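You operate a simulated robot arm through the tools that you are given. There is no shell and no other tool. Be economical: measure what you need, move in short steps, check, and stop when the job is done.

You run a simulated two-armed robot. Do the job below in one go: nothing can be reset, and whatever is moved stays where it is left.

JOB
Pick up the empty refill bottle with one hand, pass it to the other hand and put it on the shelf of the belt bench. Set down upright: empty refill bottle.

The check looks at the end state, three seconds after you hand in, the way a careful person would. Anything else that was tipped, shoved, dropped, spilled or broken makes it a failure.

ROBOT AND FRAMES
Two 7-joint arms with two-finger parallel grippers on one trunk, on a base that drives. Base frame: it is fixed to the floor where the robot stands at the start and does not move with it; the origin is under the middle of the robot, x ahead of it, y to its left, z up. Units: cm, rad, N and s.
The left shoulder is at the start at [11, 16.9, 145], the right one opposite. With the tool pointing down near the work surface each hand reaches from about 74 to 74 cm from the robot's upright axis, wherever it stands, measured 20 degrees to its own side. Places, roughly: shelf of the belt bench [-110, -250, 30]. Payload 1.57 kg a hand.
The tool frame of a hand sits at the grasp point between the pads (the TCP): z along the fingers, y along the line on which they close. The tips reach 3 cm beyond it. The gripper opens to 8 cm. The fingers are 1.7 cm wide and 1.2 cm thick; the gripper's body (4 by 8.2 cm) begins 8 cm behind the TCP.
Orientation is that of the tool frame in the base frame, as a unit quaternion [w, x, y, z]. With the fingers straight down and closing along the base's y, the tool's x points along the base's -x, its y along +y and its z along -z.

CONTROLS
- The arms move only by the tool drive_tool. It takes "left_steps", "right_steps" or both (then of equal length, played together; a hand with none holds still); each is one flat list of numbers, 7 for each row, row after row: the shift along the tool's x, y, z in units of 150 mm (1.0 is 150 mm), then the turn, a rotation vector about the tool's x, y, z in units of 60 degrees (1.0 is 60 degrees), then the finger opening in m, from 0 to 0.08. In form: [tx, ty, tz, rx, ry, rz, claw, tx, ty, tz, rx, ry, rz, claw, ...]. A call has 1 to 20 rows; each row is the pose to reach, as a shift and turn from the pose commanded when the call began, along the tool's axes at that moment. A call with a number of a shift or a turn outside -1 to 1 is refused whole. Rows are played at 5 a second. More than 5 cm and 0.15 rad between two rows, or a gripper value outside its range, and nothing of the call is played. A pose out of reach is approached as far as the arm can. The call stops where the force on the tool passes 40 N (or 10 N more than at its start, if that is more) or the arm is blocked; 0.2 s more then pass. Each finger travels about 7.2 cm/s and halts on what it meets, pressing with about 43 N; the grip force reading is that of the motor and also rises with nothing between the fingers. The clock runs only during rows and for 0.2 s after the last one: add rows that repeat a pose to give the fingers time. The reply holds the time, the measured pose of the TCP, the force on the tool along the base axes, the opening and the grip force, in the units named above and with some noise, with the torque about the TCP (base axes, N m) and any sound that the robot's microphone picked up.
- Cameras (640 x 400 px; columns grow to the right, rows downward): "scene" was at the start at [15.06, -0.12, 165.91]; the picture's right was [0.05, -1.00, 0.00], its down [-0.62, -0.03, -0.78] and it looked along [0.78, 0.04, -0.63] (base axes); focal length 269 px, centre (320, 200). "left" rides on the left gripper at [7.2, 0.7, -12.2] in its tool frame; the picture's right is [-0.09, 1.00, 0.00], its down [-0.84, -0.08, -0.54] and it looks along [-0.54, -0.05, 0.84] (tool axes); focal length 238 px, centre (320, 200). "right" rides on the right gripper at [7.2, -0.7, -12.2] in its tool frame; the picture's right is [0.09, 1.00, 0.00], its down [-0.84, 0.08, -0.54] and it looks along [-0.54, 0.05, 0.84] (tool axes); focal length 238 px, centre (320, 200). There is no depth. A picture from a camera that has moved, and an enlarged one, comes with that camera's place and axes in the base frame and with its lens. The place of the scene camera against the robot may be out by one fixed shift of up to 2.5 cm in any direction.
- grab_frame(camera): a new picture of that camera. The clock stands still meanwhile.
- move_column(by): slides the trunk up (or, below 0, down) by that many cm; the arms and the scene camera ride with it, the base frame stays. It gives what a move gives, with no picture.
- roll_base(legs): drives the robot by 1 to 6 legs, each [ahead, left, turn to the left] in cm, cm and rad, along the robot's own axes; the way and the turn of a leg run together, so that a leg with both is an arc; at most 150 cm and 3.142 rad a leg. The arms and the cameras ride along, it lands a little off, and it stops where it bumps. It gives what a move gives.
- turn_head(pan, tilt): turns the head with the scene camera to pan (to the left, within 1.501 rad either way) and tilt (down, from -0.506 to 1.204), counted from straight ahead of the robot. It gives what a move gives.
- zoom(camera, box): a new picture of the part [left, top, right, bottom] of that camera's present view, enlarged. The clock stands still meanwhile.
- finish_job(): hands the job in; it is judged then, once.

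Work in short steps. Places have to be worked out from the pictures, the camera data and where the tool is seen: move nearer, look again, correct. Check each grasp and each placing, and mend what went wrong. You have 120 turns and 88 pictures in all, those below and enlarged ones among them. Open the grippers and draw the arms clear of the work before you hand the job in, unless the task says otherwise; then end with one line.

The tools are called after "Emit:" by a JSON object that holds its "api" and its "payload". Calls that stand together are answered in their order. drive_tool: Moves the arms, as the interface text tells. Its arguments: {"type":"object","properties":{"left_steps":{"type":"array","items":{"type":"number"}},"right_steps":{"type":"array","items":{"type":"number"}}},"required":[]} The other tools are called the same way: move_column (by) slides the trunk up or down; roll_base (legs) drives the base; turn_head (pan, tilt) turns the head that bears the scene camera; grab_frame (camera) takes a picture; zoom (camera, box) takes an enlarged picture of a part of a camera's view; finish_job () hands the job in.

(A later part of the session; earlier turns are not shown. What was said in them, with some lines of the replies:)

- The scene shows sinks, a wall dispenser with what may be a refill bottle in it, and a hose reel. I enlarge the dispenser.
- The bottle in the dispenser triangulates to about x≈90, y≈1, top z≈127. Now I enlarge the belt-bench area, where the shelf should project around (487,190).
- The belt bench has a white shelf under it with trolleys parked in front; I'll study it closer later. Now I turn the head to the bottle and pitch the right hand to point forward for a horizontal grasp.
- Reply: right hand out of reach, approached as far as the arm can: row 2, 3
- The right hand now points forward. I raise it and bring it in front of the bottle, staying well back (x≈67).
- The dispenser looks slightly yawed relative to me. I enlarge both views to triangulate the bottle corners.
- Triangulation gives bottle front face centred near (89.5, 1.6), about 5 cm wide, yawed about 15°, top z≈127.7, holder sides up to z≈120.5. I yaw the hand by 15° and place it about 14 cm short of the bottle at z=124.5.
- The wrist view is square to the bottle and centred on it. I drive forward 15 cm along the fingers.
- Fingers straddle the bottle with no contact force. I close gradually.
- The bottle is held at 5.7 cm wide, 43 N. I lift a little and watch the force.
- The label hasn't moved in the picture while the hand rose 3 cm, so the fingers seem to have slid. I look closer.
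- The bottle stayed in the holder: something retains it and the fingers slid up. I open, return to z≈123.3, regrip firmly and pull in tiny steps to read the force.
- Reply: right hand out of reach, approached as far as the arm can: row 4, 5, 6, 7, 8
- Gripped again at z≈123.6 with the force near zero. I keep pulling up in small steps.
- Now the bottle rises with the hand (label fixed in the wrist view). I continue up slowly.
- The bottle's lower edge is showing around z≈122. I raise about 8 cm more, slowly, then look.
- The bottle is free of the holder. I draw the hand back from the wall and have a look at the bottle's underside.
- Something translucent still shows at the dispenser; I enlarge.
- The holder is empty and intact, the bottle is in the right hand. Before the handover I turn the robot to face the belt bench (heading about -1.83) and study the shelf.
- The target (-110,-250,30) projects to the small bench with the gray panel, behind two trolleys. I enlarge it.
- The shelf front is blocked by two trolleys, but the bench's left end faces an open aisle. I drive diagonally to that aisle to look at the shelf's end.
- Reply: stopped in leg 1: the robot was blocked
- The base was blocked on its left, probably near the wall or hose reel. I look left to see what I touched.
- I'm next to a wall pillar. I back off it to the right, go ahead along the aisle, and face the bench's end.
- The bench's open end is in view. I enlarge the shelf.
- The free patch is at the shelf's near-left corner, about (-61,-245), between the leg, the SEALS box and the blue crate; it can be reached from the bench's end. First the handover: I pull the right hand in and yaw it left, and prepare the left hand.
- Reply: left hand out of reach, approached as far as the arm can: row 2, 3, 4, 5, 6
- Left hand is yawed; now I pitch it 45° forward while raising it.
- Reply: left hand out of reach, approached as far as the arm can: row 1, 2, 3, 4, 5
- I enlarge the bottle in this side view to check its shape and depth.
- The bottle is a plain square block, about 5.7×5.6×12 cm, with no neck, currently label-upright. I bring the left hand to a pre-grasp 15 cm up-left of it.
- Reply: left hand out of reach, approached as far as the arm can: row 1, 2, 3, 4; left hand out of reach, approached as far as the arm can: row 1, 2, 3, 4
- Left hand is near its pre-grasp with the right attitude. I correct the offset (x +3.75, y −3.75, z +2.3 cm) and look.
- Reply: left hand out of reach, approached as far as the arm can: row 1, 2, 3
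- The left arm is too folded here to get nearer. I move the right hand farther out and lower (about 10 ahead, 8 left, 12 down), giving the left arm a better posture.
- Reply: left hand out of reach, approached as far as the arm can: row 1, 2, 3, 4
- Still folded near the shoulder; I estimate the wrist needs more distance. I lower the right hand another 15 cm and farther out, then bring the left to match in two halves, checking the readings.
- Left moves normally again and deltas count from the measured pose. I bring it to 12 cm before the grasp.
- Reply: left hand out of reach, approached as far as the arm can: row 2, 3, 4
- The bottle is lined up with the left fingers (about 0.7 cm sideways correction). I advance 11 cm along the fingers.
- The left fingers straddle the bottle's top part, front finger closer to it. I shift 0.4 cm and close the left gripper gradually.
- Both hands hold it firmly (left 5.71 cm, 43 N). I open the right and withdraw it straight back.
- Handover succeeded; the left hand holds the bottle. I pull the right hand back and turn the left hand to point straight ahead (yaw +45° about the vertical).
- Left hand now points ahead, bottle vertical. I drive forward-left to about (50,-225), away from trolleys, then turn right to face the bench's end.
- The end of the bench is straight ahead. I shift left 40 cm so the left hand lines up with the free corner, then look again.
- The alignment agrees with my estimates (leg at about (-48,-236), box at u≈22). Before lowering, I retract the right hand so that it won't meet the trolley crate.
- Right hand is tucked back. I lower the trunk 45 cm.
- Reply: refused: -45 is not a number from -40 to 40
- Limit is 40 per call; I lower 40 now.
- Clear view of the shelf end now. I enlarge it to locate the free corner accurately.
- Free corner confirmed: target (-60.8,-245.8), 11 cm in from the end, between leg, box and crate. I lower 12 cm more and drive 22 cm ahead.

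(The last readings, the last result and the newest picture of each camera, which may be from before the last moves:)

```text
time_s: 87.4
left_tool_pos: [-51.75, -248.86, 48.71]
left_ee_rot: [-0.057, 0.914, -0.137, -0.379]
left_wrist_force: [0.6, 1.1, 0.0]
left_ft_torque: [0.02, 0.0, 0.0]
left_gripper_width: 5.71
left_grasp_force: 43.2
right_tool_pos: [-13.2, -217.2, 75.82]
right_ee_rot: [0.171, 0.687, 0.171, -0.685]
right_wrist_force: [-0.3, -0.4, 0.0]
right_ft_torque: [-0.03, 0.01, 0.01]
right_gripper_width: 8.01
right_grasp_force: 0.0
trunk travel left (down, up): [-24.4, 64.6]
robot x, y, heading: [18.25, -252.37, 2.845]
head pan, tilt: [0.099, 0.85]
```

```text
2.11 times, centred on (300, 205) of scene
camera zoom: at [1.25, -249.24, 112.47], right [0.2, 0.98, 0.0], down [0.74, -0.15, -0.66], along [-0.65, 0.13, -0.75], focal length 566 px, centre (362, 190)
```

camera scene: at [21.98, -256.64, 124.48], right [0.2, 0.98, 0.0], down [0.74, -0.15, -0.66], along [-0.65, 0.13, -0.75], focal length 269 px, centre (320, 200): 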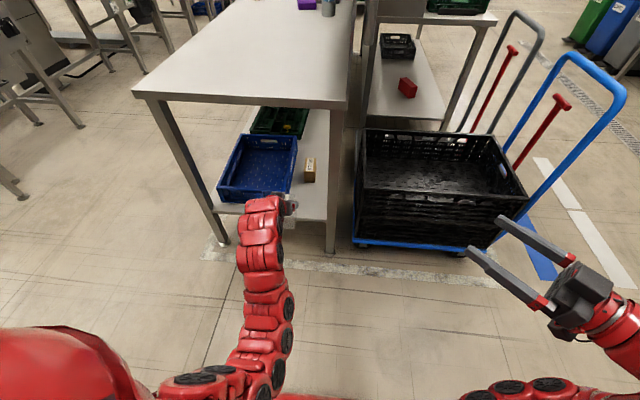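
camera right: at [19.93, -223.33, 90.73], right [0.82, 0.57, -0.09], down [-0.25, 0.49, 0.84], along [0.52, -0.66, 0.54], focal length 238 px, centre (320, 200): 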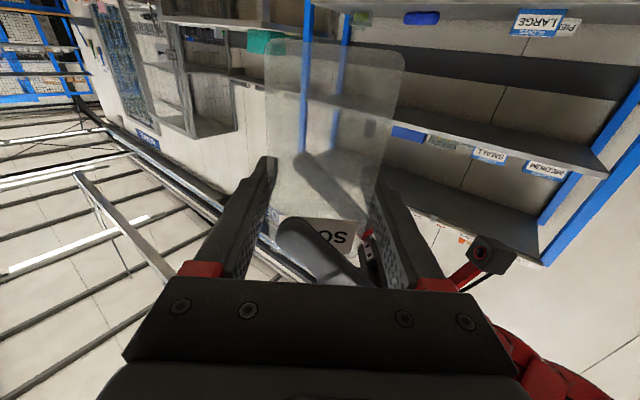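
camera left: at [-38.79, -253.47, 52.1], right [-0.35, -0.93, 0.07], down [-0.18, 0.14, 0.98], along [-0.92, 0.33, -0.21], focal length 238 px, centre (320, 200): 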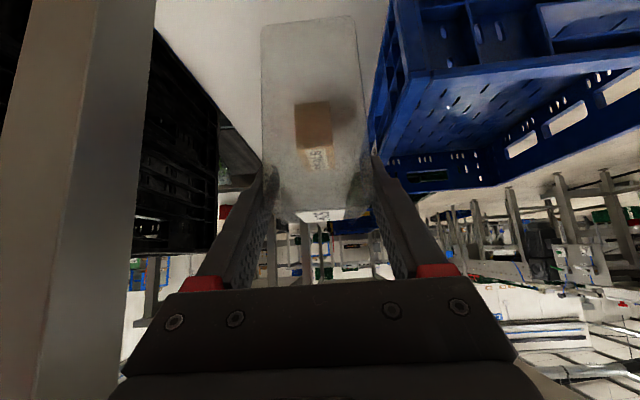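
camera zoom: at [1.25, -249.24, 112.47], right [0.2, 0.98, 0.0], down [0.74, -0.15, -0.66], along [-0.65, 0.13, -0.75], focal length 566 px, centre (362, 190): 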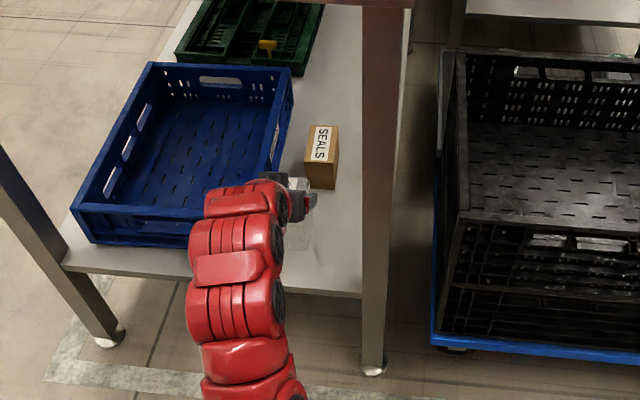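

The hand enters cleanly between leg and crate. I move 9 cm further in with the arm, level, then check.

Emit:
{"api": "drive_tool", "payload": {"left_steps": [-0.11, 0, 0.11, 0, 0, 0, 0, -0.22, -0.01, 0.22, 0, 0, 0, 0, -0.33, -0.02, 0.33, 0, 0, 0, 0, -0.43, -0.02, 0.43, 0, 0, 0, 0]}}

Emit:
{"api": "grab_frame", "payload": {"camera": "left"}}

Emit:
{"api": "zoom", "payload": {"camera": "scene", "box": [240, 120, 360, 240]}}

```text
time_s: 88.4
left_tool_pos: [-60.49, -245.88, 48.56]
left_ee_rot: [-0.056, 0.914, -0.137, -0.379]
left_wrist_force: [0.1, -0.1, -0.8]
left_ft_torque: [0.0, 0.03, 0.06]
left_gripper_width: 5.72
left_grasp_force: 43.2
right_tool_pos: [-13.23, -217.34, 75.84]
right_ee_rot: [0.17, 0.687, 0.17, -0.686]
right_wrist_force: [0.5, 0.8, -0.4]
right_ft_torque: [0.01, 0.01, 0.04]
right_gripper_width: 7.98
right_grasp_force: 0.1
trunk travel left (down, up): [-24.4, 64.6]
robot x, y, heading: [17.96, -252.75, 2.843]
head pan, tilt: [0.099, 0.85]
```

```text
30 pictures are left
camera left: at [-47.52, -250.56, 52.09], right [-0.35, -0.93, 0.07], down [-0.18, 0.14, 0.97], along [-0.92, 0.33, -0.21], focal length 238 px, centre (320, 200)
```

left: 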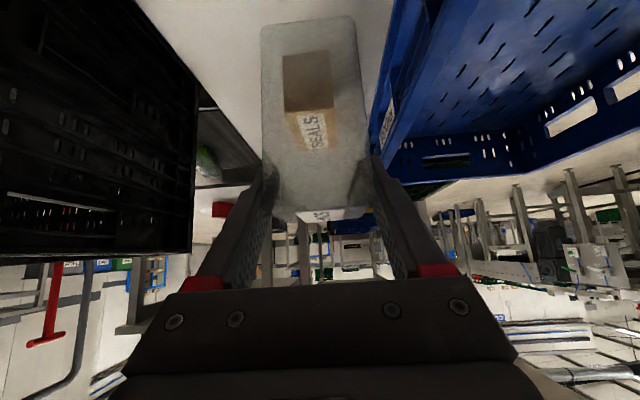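

```text
3.33 times, centred on (300, 180) of scene
camera zoom: at [1.26, -249.24, 112.47], right [0.2, 0.98, 0.0], down [0.74, -0.15, -0.66], along [-0.65, 0.13, -0.75], focal length 897 px, centre (387, 267)
```

zoom: 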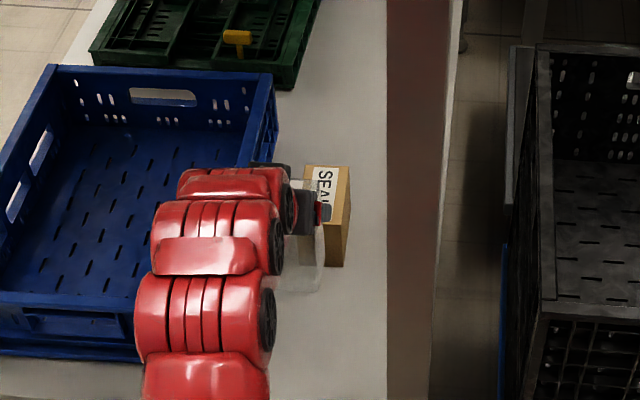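

Position is (-60.5,-245.9), about 9 cm short of the SEALS box and clear of the crate. I descend 6 cm, then feel for contact in small steps.

Emit:
{"api": "drive_tool", "payload": {"left_steps": [0.07, 0, 0.07, 0, 0, 0, 0, 0.14, 0, 0.14, 0, 0, 0, 0, 0.21, 0, 0.21, 0, 0, 0, 0, 0.283, 0, 0.283, 0, 0, 0, 0]}}

Emit:
{"api": "grab_frame", "payload": {"camera": "left"}}

Emit:
{"api": "zoom", "payload": {"camera": "scene", "box": [240, 120, 360, 240]}}

```text
time_s: 89.4
left_tool_pos: [-60.17, -245.94, 42.37]
left_ee_rot: [-0.057, 0.913, -0.137, -0.379]
left_wrist_force: [-0.3, 0.8, 0.1]
left_ft_torque: [0.02, -0.01, -0.03]
left_gripper_width: 5.7
left_grasp_force: 42.3
right_tool_pos: [-13.22, -217.29, 76.0]
right_ee_rot: [0.17, 0.687, 0.171, -0.685]
right_wrist_force: [0.1, -0.5, -0.5]
right_ft_torque: [-0.01, 0.0, 0.0]
right_gripper_width: 8.01
right_grasp_force: 0.0
trunk travel left (down, up): [-24.4, 64.6]
robot x, y, heading: [18.12, -252.61, 2.842]
head pan, tilt: [0.099, 0.85]
```

```text
28 pictures are left
camera left: at [-47.26, -250.54, 46.05], right [-0.35, -0.93, 0.07], down [-0.18, 0.13, 0.98], along [-0.92, 0.33, -0.21], focal length 238 px, centre (320, 200)
```

left: 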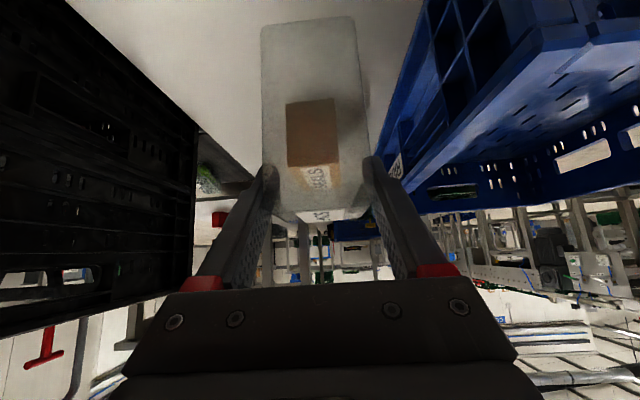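

```text
3.33 times, centred on (300, 180) of scene
camera zoom: at [1.27, -249.25, 112.48], right [0.2, 0.98, 0.0], down [0.74, -0.15, -0.66], along [-0.65, 0.13, -0.75], focal length 897 px, centre (387, 267)
```

zoom: 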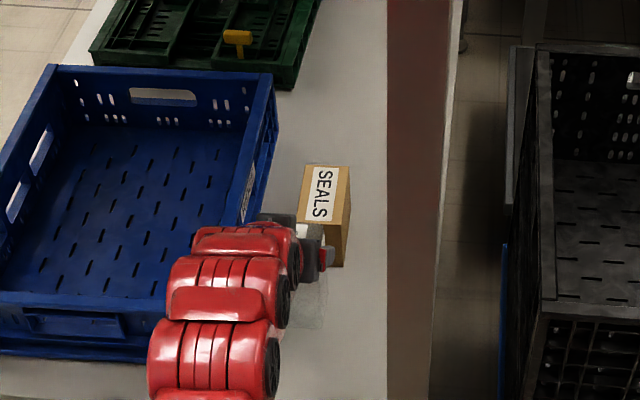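

Now small descents of about 0.5 cm with force checks.

Emit:
{"api": "drive_tool", "payload": {"left_steps": [0.024, 0, 0.024, 0, 0, 0, 0, 0.047, 0, 0.047, 0, 0, 0, 0, 0.047, 0, 0.047, 0, 0, 0, 0]}}

Emit:
{"api": "drive_tool", "payload": {"left_steps": [0.012, 0, 0.012, 0, 0, 0, 0, 0.024, 0, 0.024, 0, 0, 0, 0, 0.024, 0, 0.024, 0, 0, 0, 0]}}

Emit:
{"api": "drive_tool", "payload": {"left_steps": [0.012, 0, 0.012, 0, 0, 0, 0, 0.024, 0, 0.024, 0, 0, 0, 0, 0.024, 0, 0.024, 0, 0, 0, 0]}}

```text
time_s: 90.2
left_tool_pos: [-60.27, -245.75, 41.65]
left_ee_rot: [-0.057, 0.913, -0.136, -0.379]
left_wrist_force: [0.1, 0.3, -0.1]
left_ft_torque: [-0.04, 0.01, 0.0]
left_gripper_width: 5.69
left_grasp_force: 43.2
right_tool_pos: [-13.28, -217.35, 76.0]
right_ee_rot: [0.17, 0.687, 0.171, -0.685]
right_wrist_force: [0.5, -0.4, -0.5]
right_ft_torque: [0.01, 0.01, 0.0]
right_gripper_width: 7.98
right_grasp_force: 0.1
trunk travel left (down, up): [-24.4, 64.6]
robot x, y, heading: [18.15, -252.28, 2.847]
head pan, tilt: [0.099, 0.85]
```

```text
time_s: 91.0
left_tool_pos: [-60.21, -245.82, 41.14]
left_ee_rot: [-0.057, 0.914, -0.137, -0.378]
left_wrist_force: [-0.3, -0.4, 0.2]
left_ft_torque: [-0.01, -0.02, 0.0]
left_gripper_width: 5.69
left_grasp_force: 42.9
right_tool_pos: [-13.2, -217.34, 75.89]
right_ee_rot: [0.171, 0.687, 0.171, -0.686]
right_wrist_force: [0.1, 0.4, 0.0]
right_ft_torque: [0.01, 0.0, 0.0]
right_gripper_width: 8.0
right_grasp_force: 0.0
trunk travel left (down, up): [-24.4, 64.6]
robot x, y, heading: [17.99, -252.57, 2.838]
head pan, tilt: [0.099, 0.85]
```

```text
time_s: 91.8
left_tool_pos: [-60.28, -245.71, 40.49]
left_ee_rot: [-0.057, 0.914, -0.137, -0.378]
left_wrist_force: [-0.3, 0.5, 0.1]
left_ft_torque: [0.02, 0.0, 0.0]
left_gripper_width: 5.7
left_grasp_force: 42.6
right_tool_pos: [-13.23, -217.31, 75.9]
right_ee_rot: [0.169, 0.687, 0.17, -0.686]
right_wrist_force: [-0.4, -0.5, -0.4]
right_ft_torque: [-0.01, 0.0, 0.02]
right_gripper_width: 7.99
right_grasp_force: 0.1
trunk travel left (down, up): [-24.4, 64.6]
robot x, y, heading: [18.03, -251.83, 2.843]
head pan, tilt: [0.099, 0.85]
```

No contact yet; I go on in 0.3–0.4 cm steps.

Emit:
{"api": "drive_tool", "payload": {"left_steps": [0.009, 0, 0.009, 0, 0, 0, 0, 0.018, 0, 0.018, 0, 0, 0, 0, 0.018, 0, 0.018, 0, 0, 0, 0]}}

Emit:
{"api": "drive_tool", "payload": {"left_steps": [0.009, 0, 0.009, 0, 0, 0, 0, 0.018, 0, 0.018, 0, 0, 0, 0, 0.018, 0, 0.018, 0, 0, 0, 0]}}

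Emit:
{"api": "zoom", "payload": {"camera": "left", "box": [200, 0, 440, 150]}}

```text
time_s: 92.6
left_tool_pos: [-60.42, -245.8, 40.19]
left_ee_rot: [-0.057, 0.914, -0.137, -0.378]
left_wrist_force: [0.1, -0.5, 0.1]
left_ft_torque: [0.0, -0.04, 0.01]
left_gripper_width: 5.72
left_grasp_force: 42.8
right_tool_pos: [-13.23, -217.24, 75.83]
right_ee_rot: [0.17, 0.687, 0.17, -0.685]
right_wrist_force: [0.0, -0.7, -0.1]
right_ft_torque: [-0.02, -0.07, -0.01]
right_gripper_width: 8.01
right_grasp_force: 0.1
trunk travel left (down, up): [-24.4, 64.6]
robot x, y, heading: [18.27, -252.98, 2.847]
head pan, tilt: [0.099, 0.85]
```

```text
time_s: 93.4
left_tool_pos: [-60.49, -245.82, 40.08]
left_ee_rot: [-0.057, 0.912, -0.137, -0.381]
left_wrist_force: [-2.6, 2.0, 7.1]
left_ft_torque: [0.03, 0.04, 0.01]
left_gripper_width: 5.7
left_grasp_force: 43.0
right_tool_pos: [-13.14, -217.28, 75.96]
right_ee_rot: [-0.171, -0.686, -0.17, 0.687]
right_wrist_force: [0.1, -0.1, -0.5]
right_ft_torque: [0.02, 0.02, 0.01]
right_gripper_width: 7.98
right_grasp_force: 0.2
trunk travel left (down, up): [-24.4, 64.6]
robot x, y, heading: [18.01, -252.83, 2.848]
head pan, tilt: [0.099, 0.85]
```

```text
2.67 times, centred on (320, 75) of left
camera zoom: at [-47.44, -250.54, 43.49], right [-0.35, -0.93, 0.07], down [-0.17, 0.13, 0.98], along [-0.92, 0.33, -0.21], focal length 636 px, centre (320, 533)
```

zoom: 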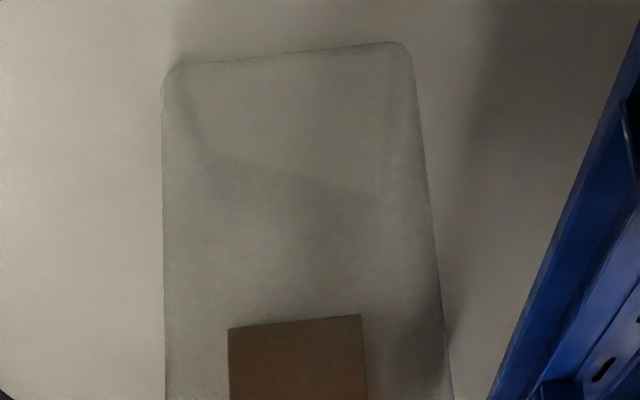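

Contact at z≈40.1 (7 N), as predicted. I ease off slightly and open the left fingers.

Emit:
{"api": "drive_tool", "payload": {"left_steps": [-0.006, 0, -0.006, 0, 0, 0, 0, -0.006, 0, -0.006, 0, 0, 0, 0.058, -0.006, 0, -0.006, 0, 0, 0, 0.065, -0.006, 0, -0.006, 0, 0, 0, 0.08, -0.006, 0, -0.006, 0, 0, 0, 0.08]}}

Emit:
{"api": "grab_frame", "payload": {"camera": "left"}}

```text
time_s: 94.6
left_tool_pos: [-60.4, -245.84, 39.98]
left_ee_rot: [-0.057, 0.914, -0.138, -0.378]
left_wrist_force: [0.1, 0.1, -0.3]
left_ft_torque: [-0.02, -0.02, 0.02]
left_gripper_width: 7.97
left_grasp_force: 0.1
right_tool_pos: [-13.24, -217.27, 75.93]
right_ee_rot: [0.17, 0.687, 0.17, -0.686]
right_wrist_force: [0.0, -0.5, 0.2]
right_ft_torque: [-0.01, 0.0, 0.01]
right_gripper_width: 7.99
right_grasp_force: 0.1
trunk travel left (down, up): [-24.4, 64.6]
robot x, y, heading: [18.3, -253.26, 2.847]
head pan, tilt: [0.099, 0.85]
```

```text
25 pictures are left
camera left: at [-47.39, -250.54, 43.45], right [-0.35, -0.93, 0.07], down [-0.18, 0.14, 0.98], along [-0.92, 0.33, -0.21], focal length 238 px, centre (320, 200)
```

left: 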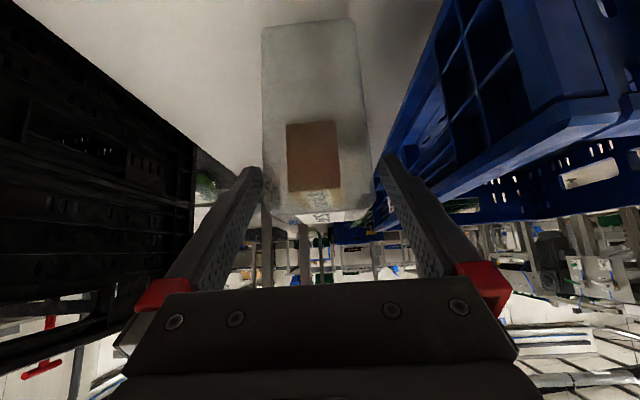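

The bottle stands free between the open fingers. I withdraw back along the finger direction.

Emit:
{"api": "drive_tool", "payload": {"left_steps": [0, 0, -0.08, 0, 0, 0, 0.08, 0, 0, -0.2, 0, 0, 0, 0.08, 0, 0, -0.4, 0, 0, 0, 0.08, 0, 0, -0.6, 0, 0, 0, 0.08, 0, 0, -0.8, 0, 0, 0, 0.08, 0, 0, -1, 0, 0, 0, 0.08]}}

Emit:
{"api": "grab_frame", "payload": {"camera": "left"}}

Emit:
{"api": "zoom", "payload": {"camera": "scene", "box": [240, 120, 360, 240]}}

```text
time_s: 96.0
left_tool_pos: [-50.23, -248.95, 50.43]
left_ee_rot: [-0.057, 0.914, -0.138, -0.378]
left_wrist_force: [0.2, -1.1, 0.2]
left_ft_torque: [-0.04, 0.0, 0.02]
left_gripper_width: 7.99
left_grasp_force: 0.1
right_tool_pos: [-13.11, -217.39, 75.83]
right_ee_rot: [0.169, 0.688, 0.169, -0.685]
right_wrist_force: [0.4, -0.2, -0.2]
right_ft_torque: [0.03, 0.02, 0.01]
right_gripper_width: 7.98
right_grasp_force: 0.0
trunk travel left (down, up): [-24.4, 64.6]
robot x, y, heading: [18.3, -252.43, 2.846]
head pan, tilt: [0.099, 0.85]
```

```text
24 pictures are left
camera left: at [-37.26, -253.57, 54.01], right [-0.35, -0.93, 0.07], down [-0.18, 0.14, 0.97], along [-0.92, 0.33, -0.21], focal length 238 px, centre (320, 200)
```

left: 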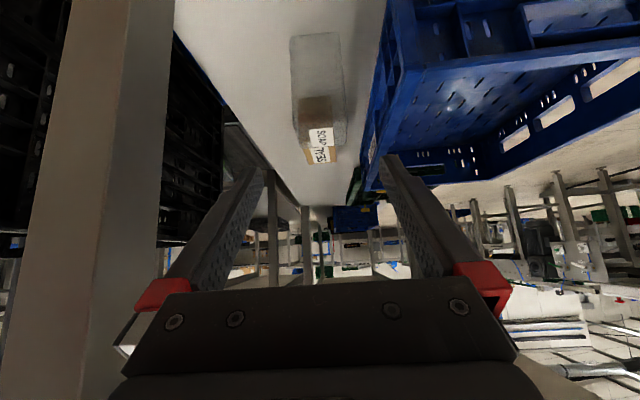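

```text
3.33 times, centred on (300, 180) of scene
camera zoom: at [1.29, -249.25, 112.48], right [0.2, 0.98, 0.0], down [0.74, -0.15, -0.66], along [-0.65, 0.13, -0.75], focal length 897 px, centre (387, 267)
```

zoom: 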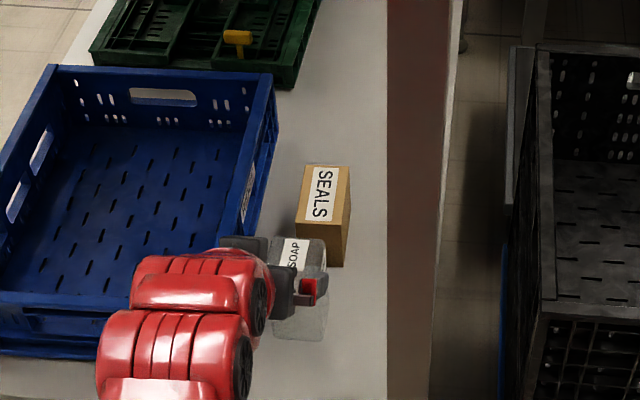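

The bottle stands upright, clear of the box and crate. I back the base off 20 cm and take a final look.

Emit:
{"api": "roll_base", "payload": {"legs": [[-20, 0, 0]]}}

Emit:
{"api": "grab_frame", "payload": {"camera": "scene"}}

Emit:
{"api": "zoom", "payload": {"camera": "scene", "box": [230, 80, 380, 230]}}

```text
time_s: 97.6
left_tool_pos: [-31.71, -254.86, 50.56]
left_ee_rot: [-0.056, 0.914, -0.135, -0.379]
left_wrist_force: [0.4, 1.2, 0.0]
left_ft_torque: [0.03, -0.03, 0.0]
left_gripper_width: 8.01
left_grasp_force: 0.1
right_tool_pos: [5.19, -223.22, 76.05]
right_ee_rot: [0.172, 0.687, 0.172, -0.685]
right_wrist_force: [0.2, 0.6, -0.1]
right_ft_torque: [-0.01, -0.01, 0.02]
right_gripper_width: 8.01
right_grasp_force: 0.0
trunk travel left (down, up): [-24.4, 64.6]
robot x, y, heading: [36.56, -258.29, 2.847]
head pan, tilt: [0.099, 0.85]
```

```text
22 pictures are left
camera scene: at [19.9, -255.01, 112.48], right [0.19, 0.98, 0.0], down [0.74, -0.15, -0.66], along [-0.65, 0.13, -0.75], focal length 269 px, centre (320, 200)
```

scene: 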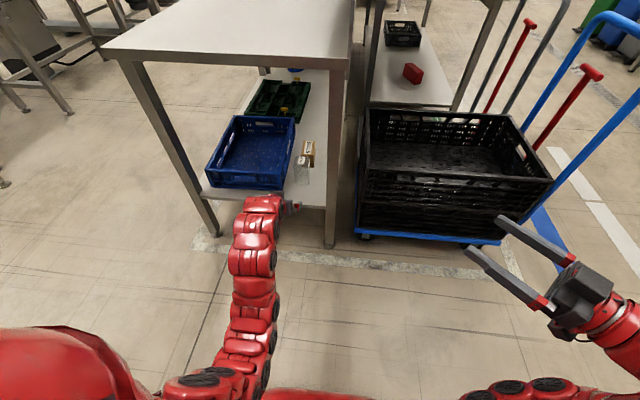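

```text
2.67 times, centred on (305, 155) of scene
camera zoom: at [19.9, -255.01, 112.48], right [0.19, 0.98, 0.0], down [0.74, -0.15, -0.66], along [-0.65, 0.13, -0.75], focal length 718 px, centre (360, 320)
```

zoom: 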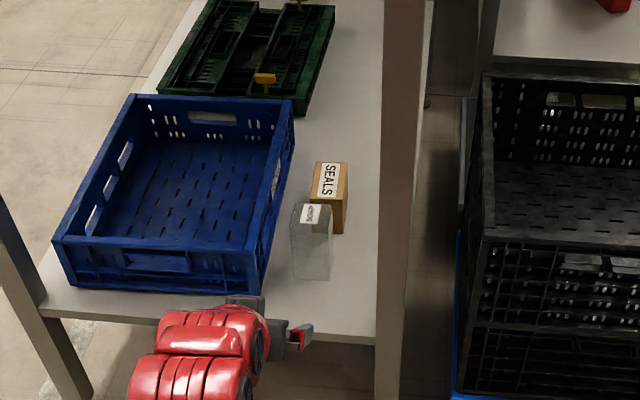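

The bottle stands upright on the shelf with nothing else disturbed, and both hands are open and clear, so I hand in.

Emit:
{"api": "finish_job", "payload": {}}

```text
The job is handed in.
```

The empty refill bottle was taken from the dispenser with the right hand, passed to the left, and set down upright on the shelf of the belt bench; the one mishap was that the base bumped something on its left, probably the wall pillar, while driving there, with no damage seen.
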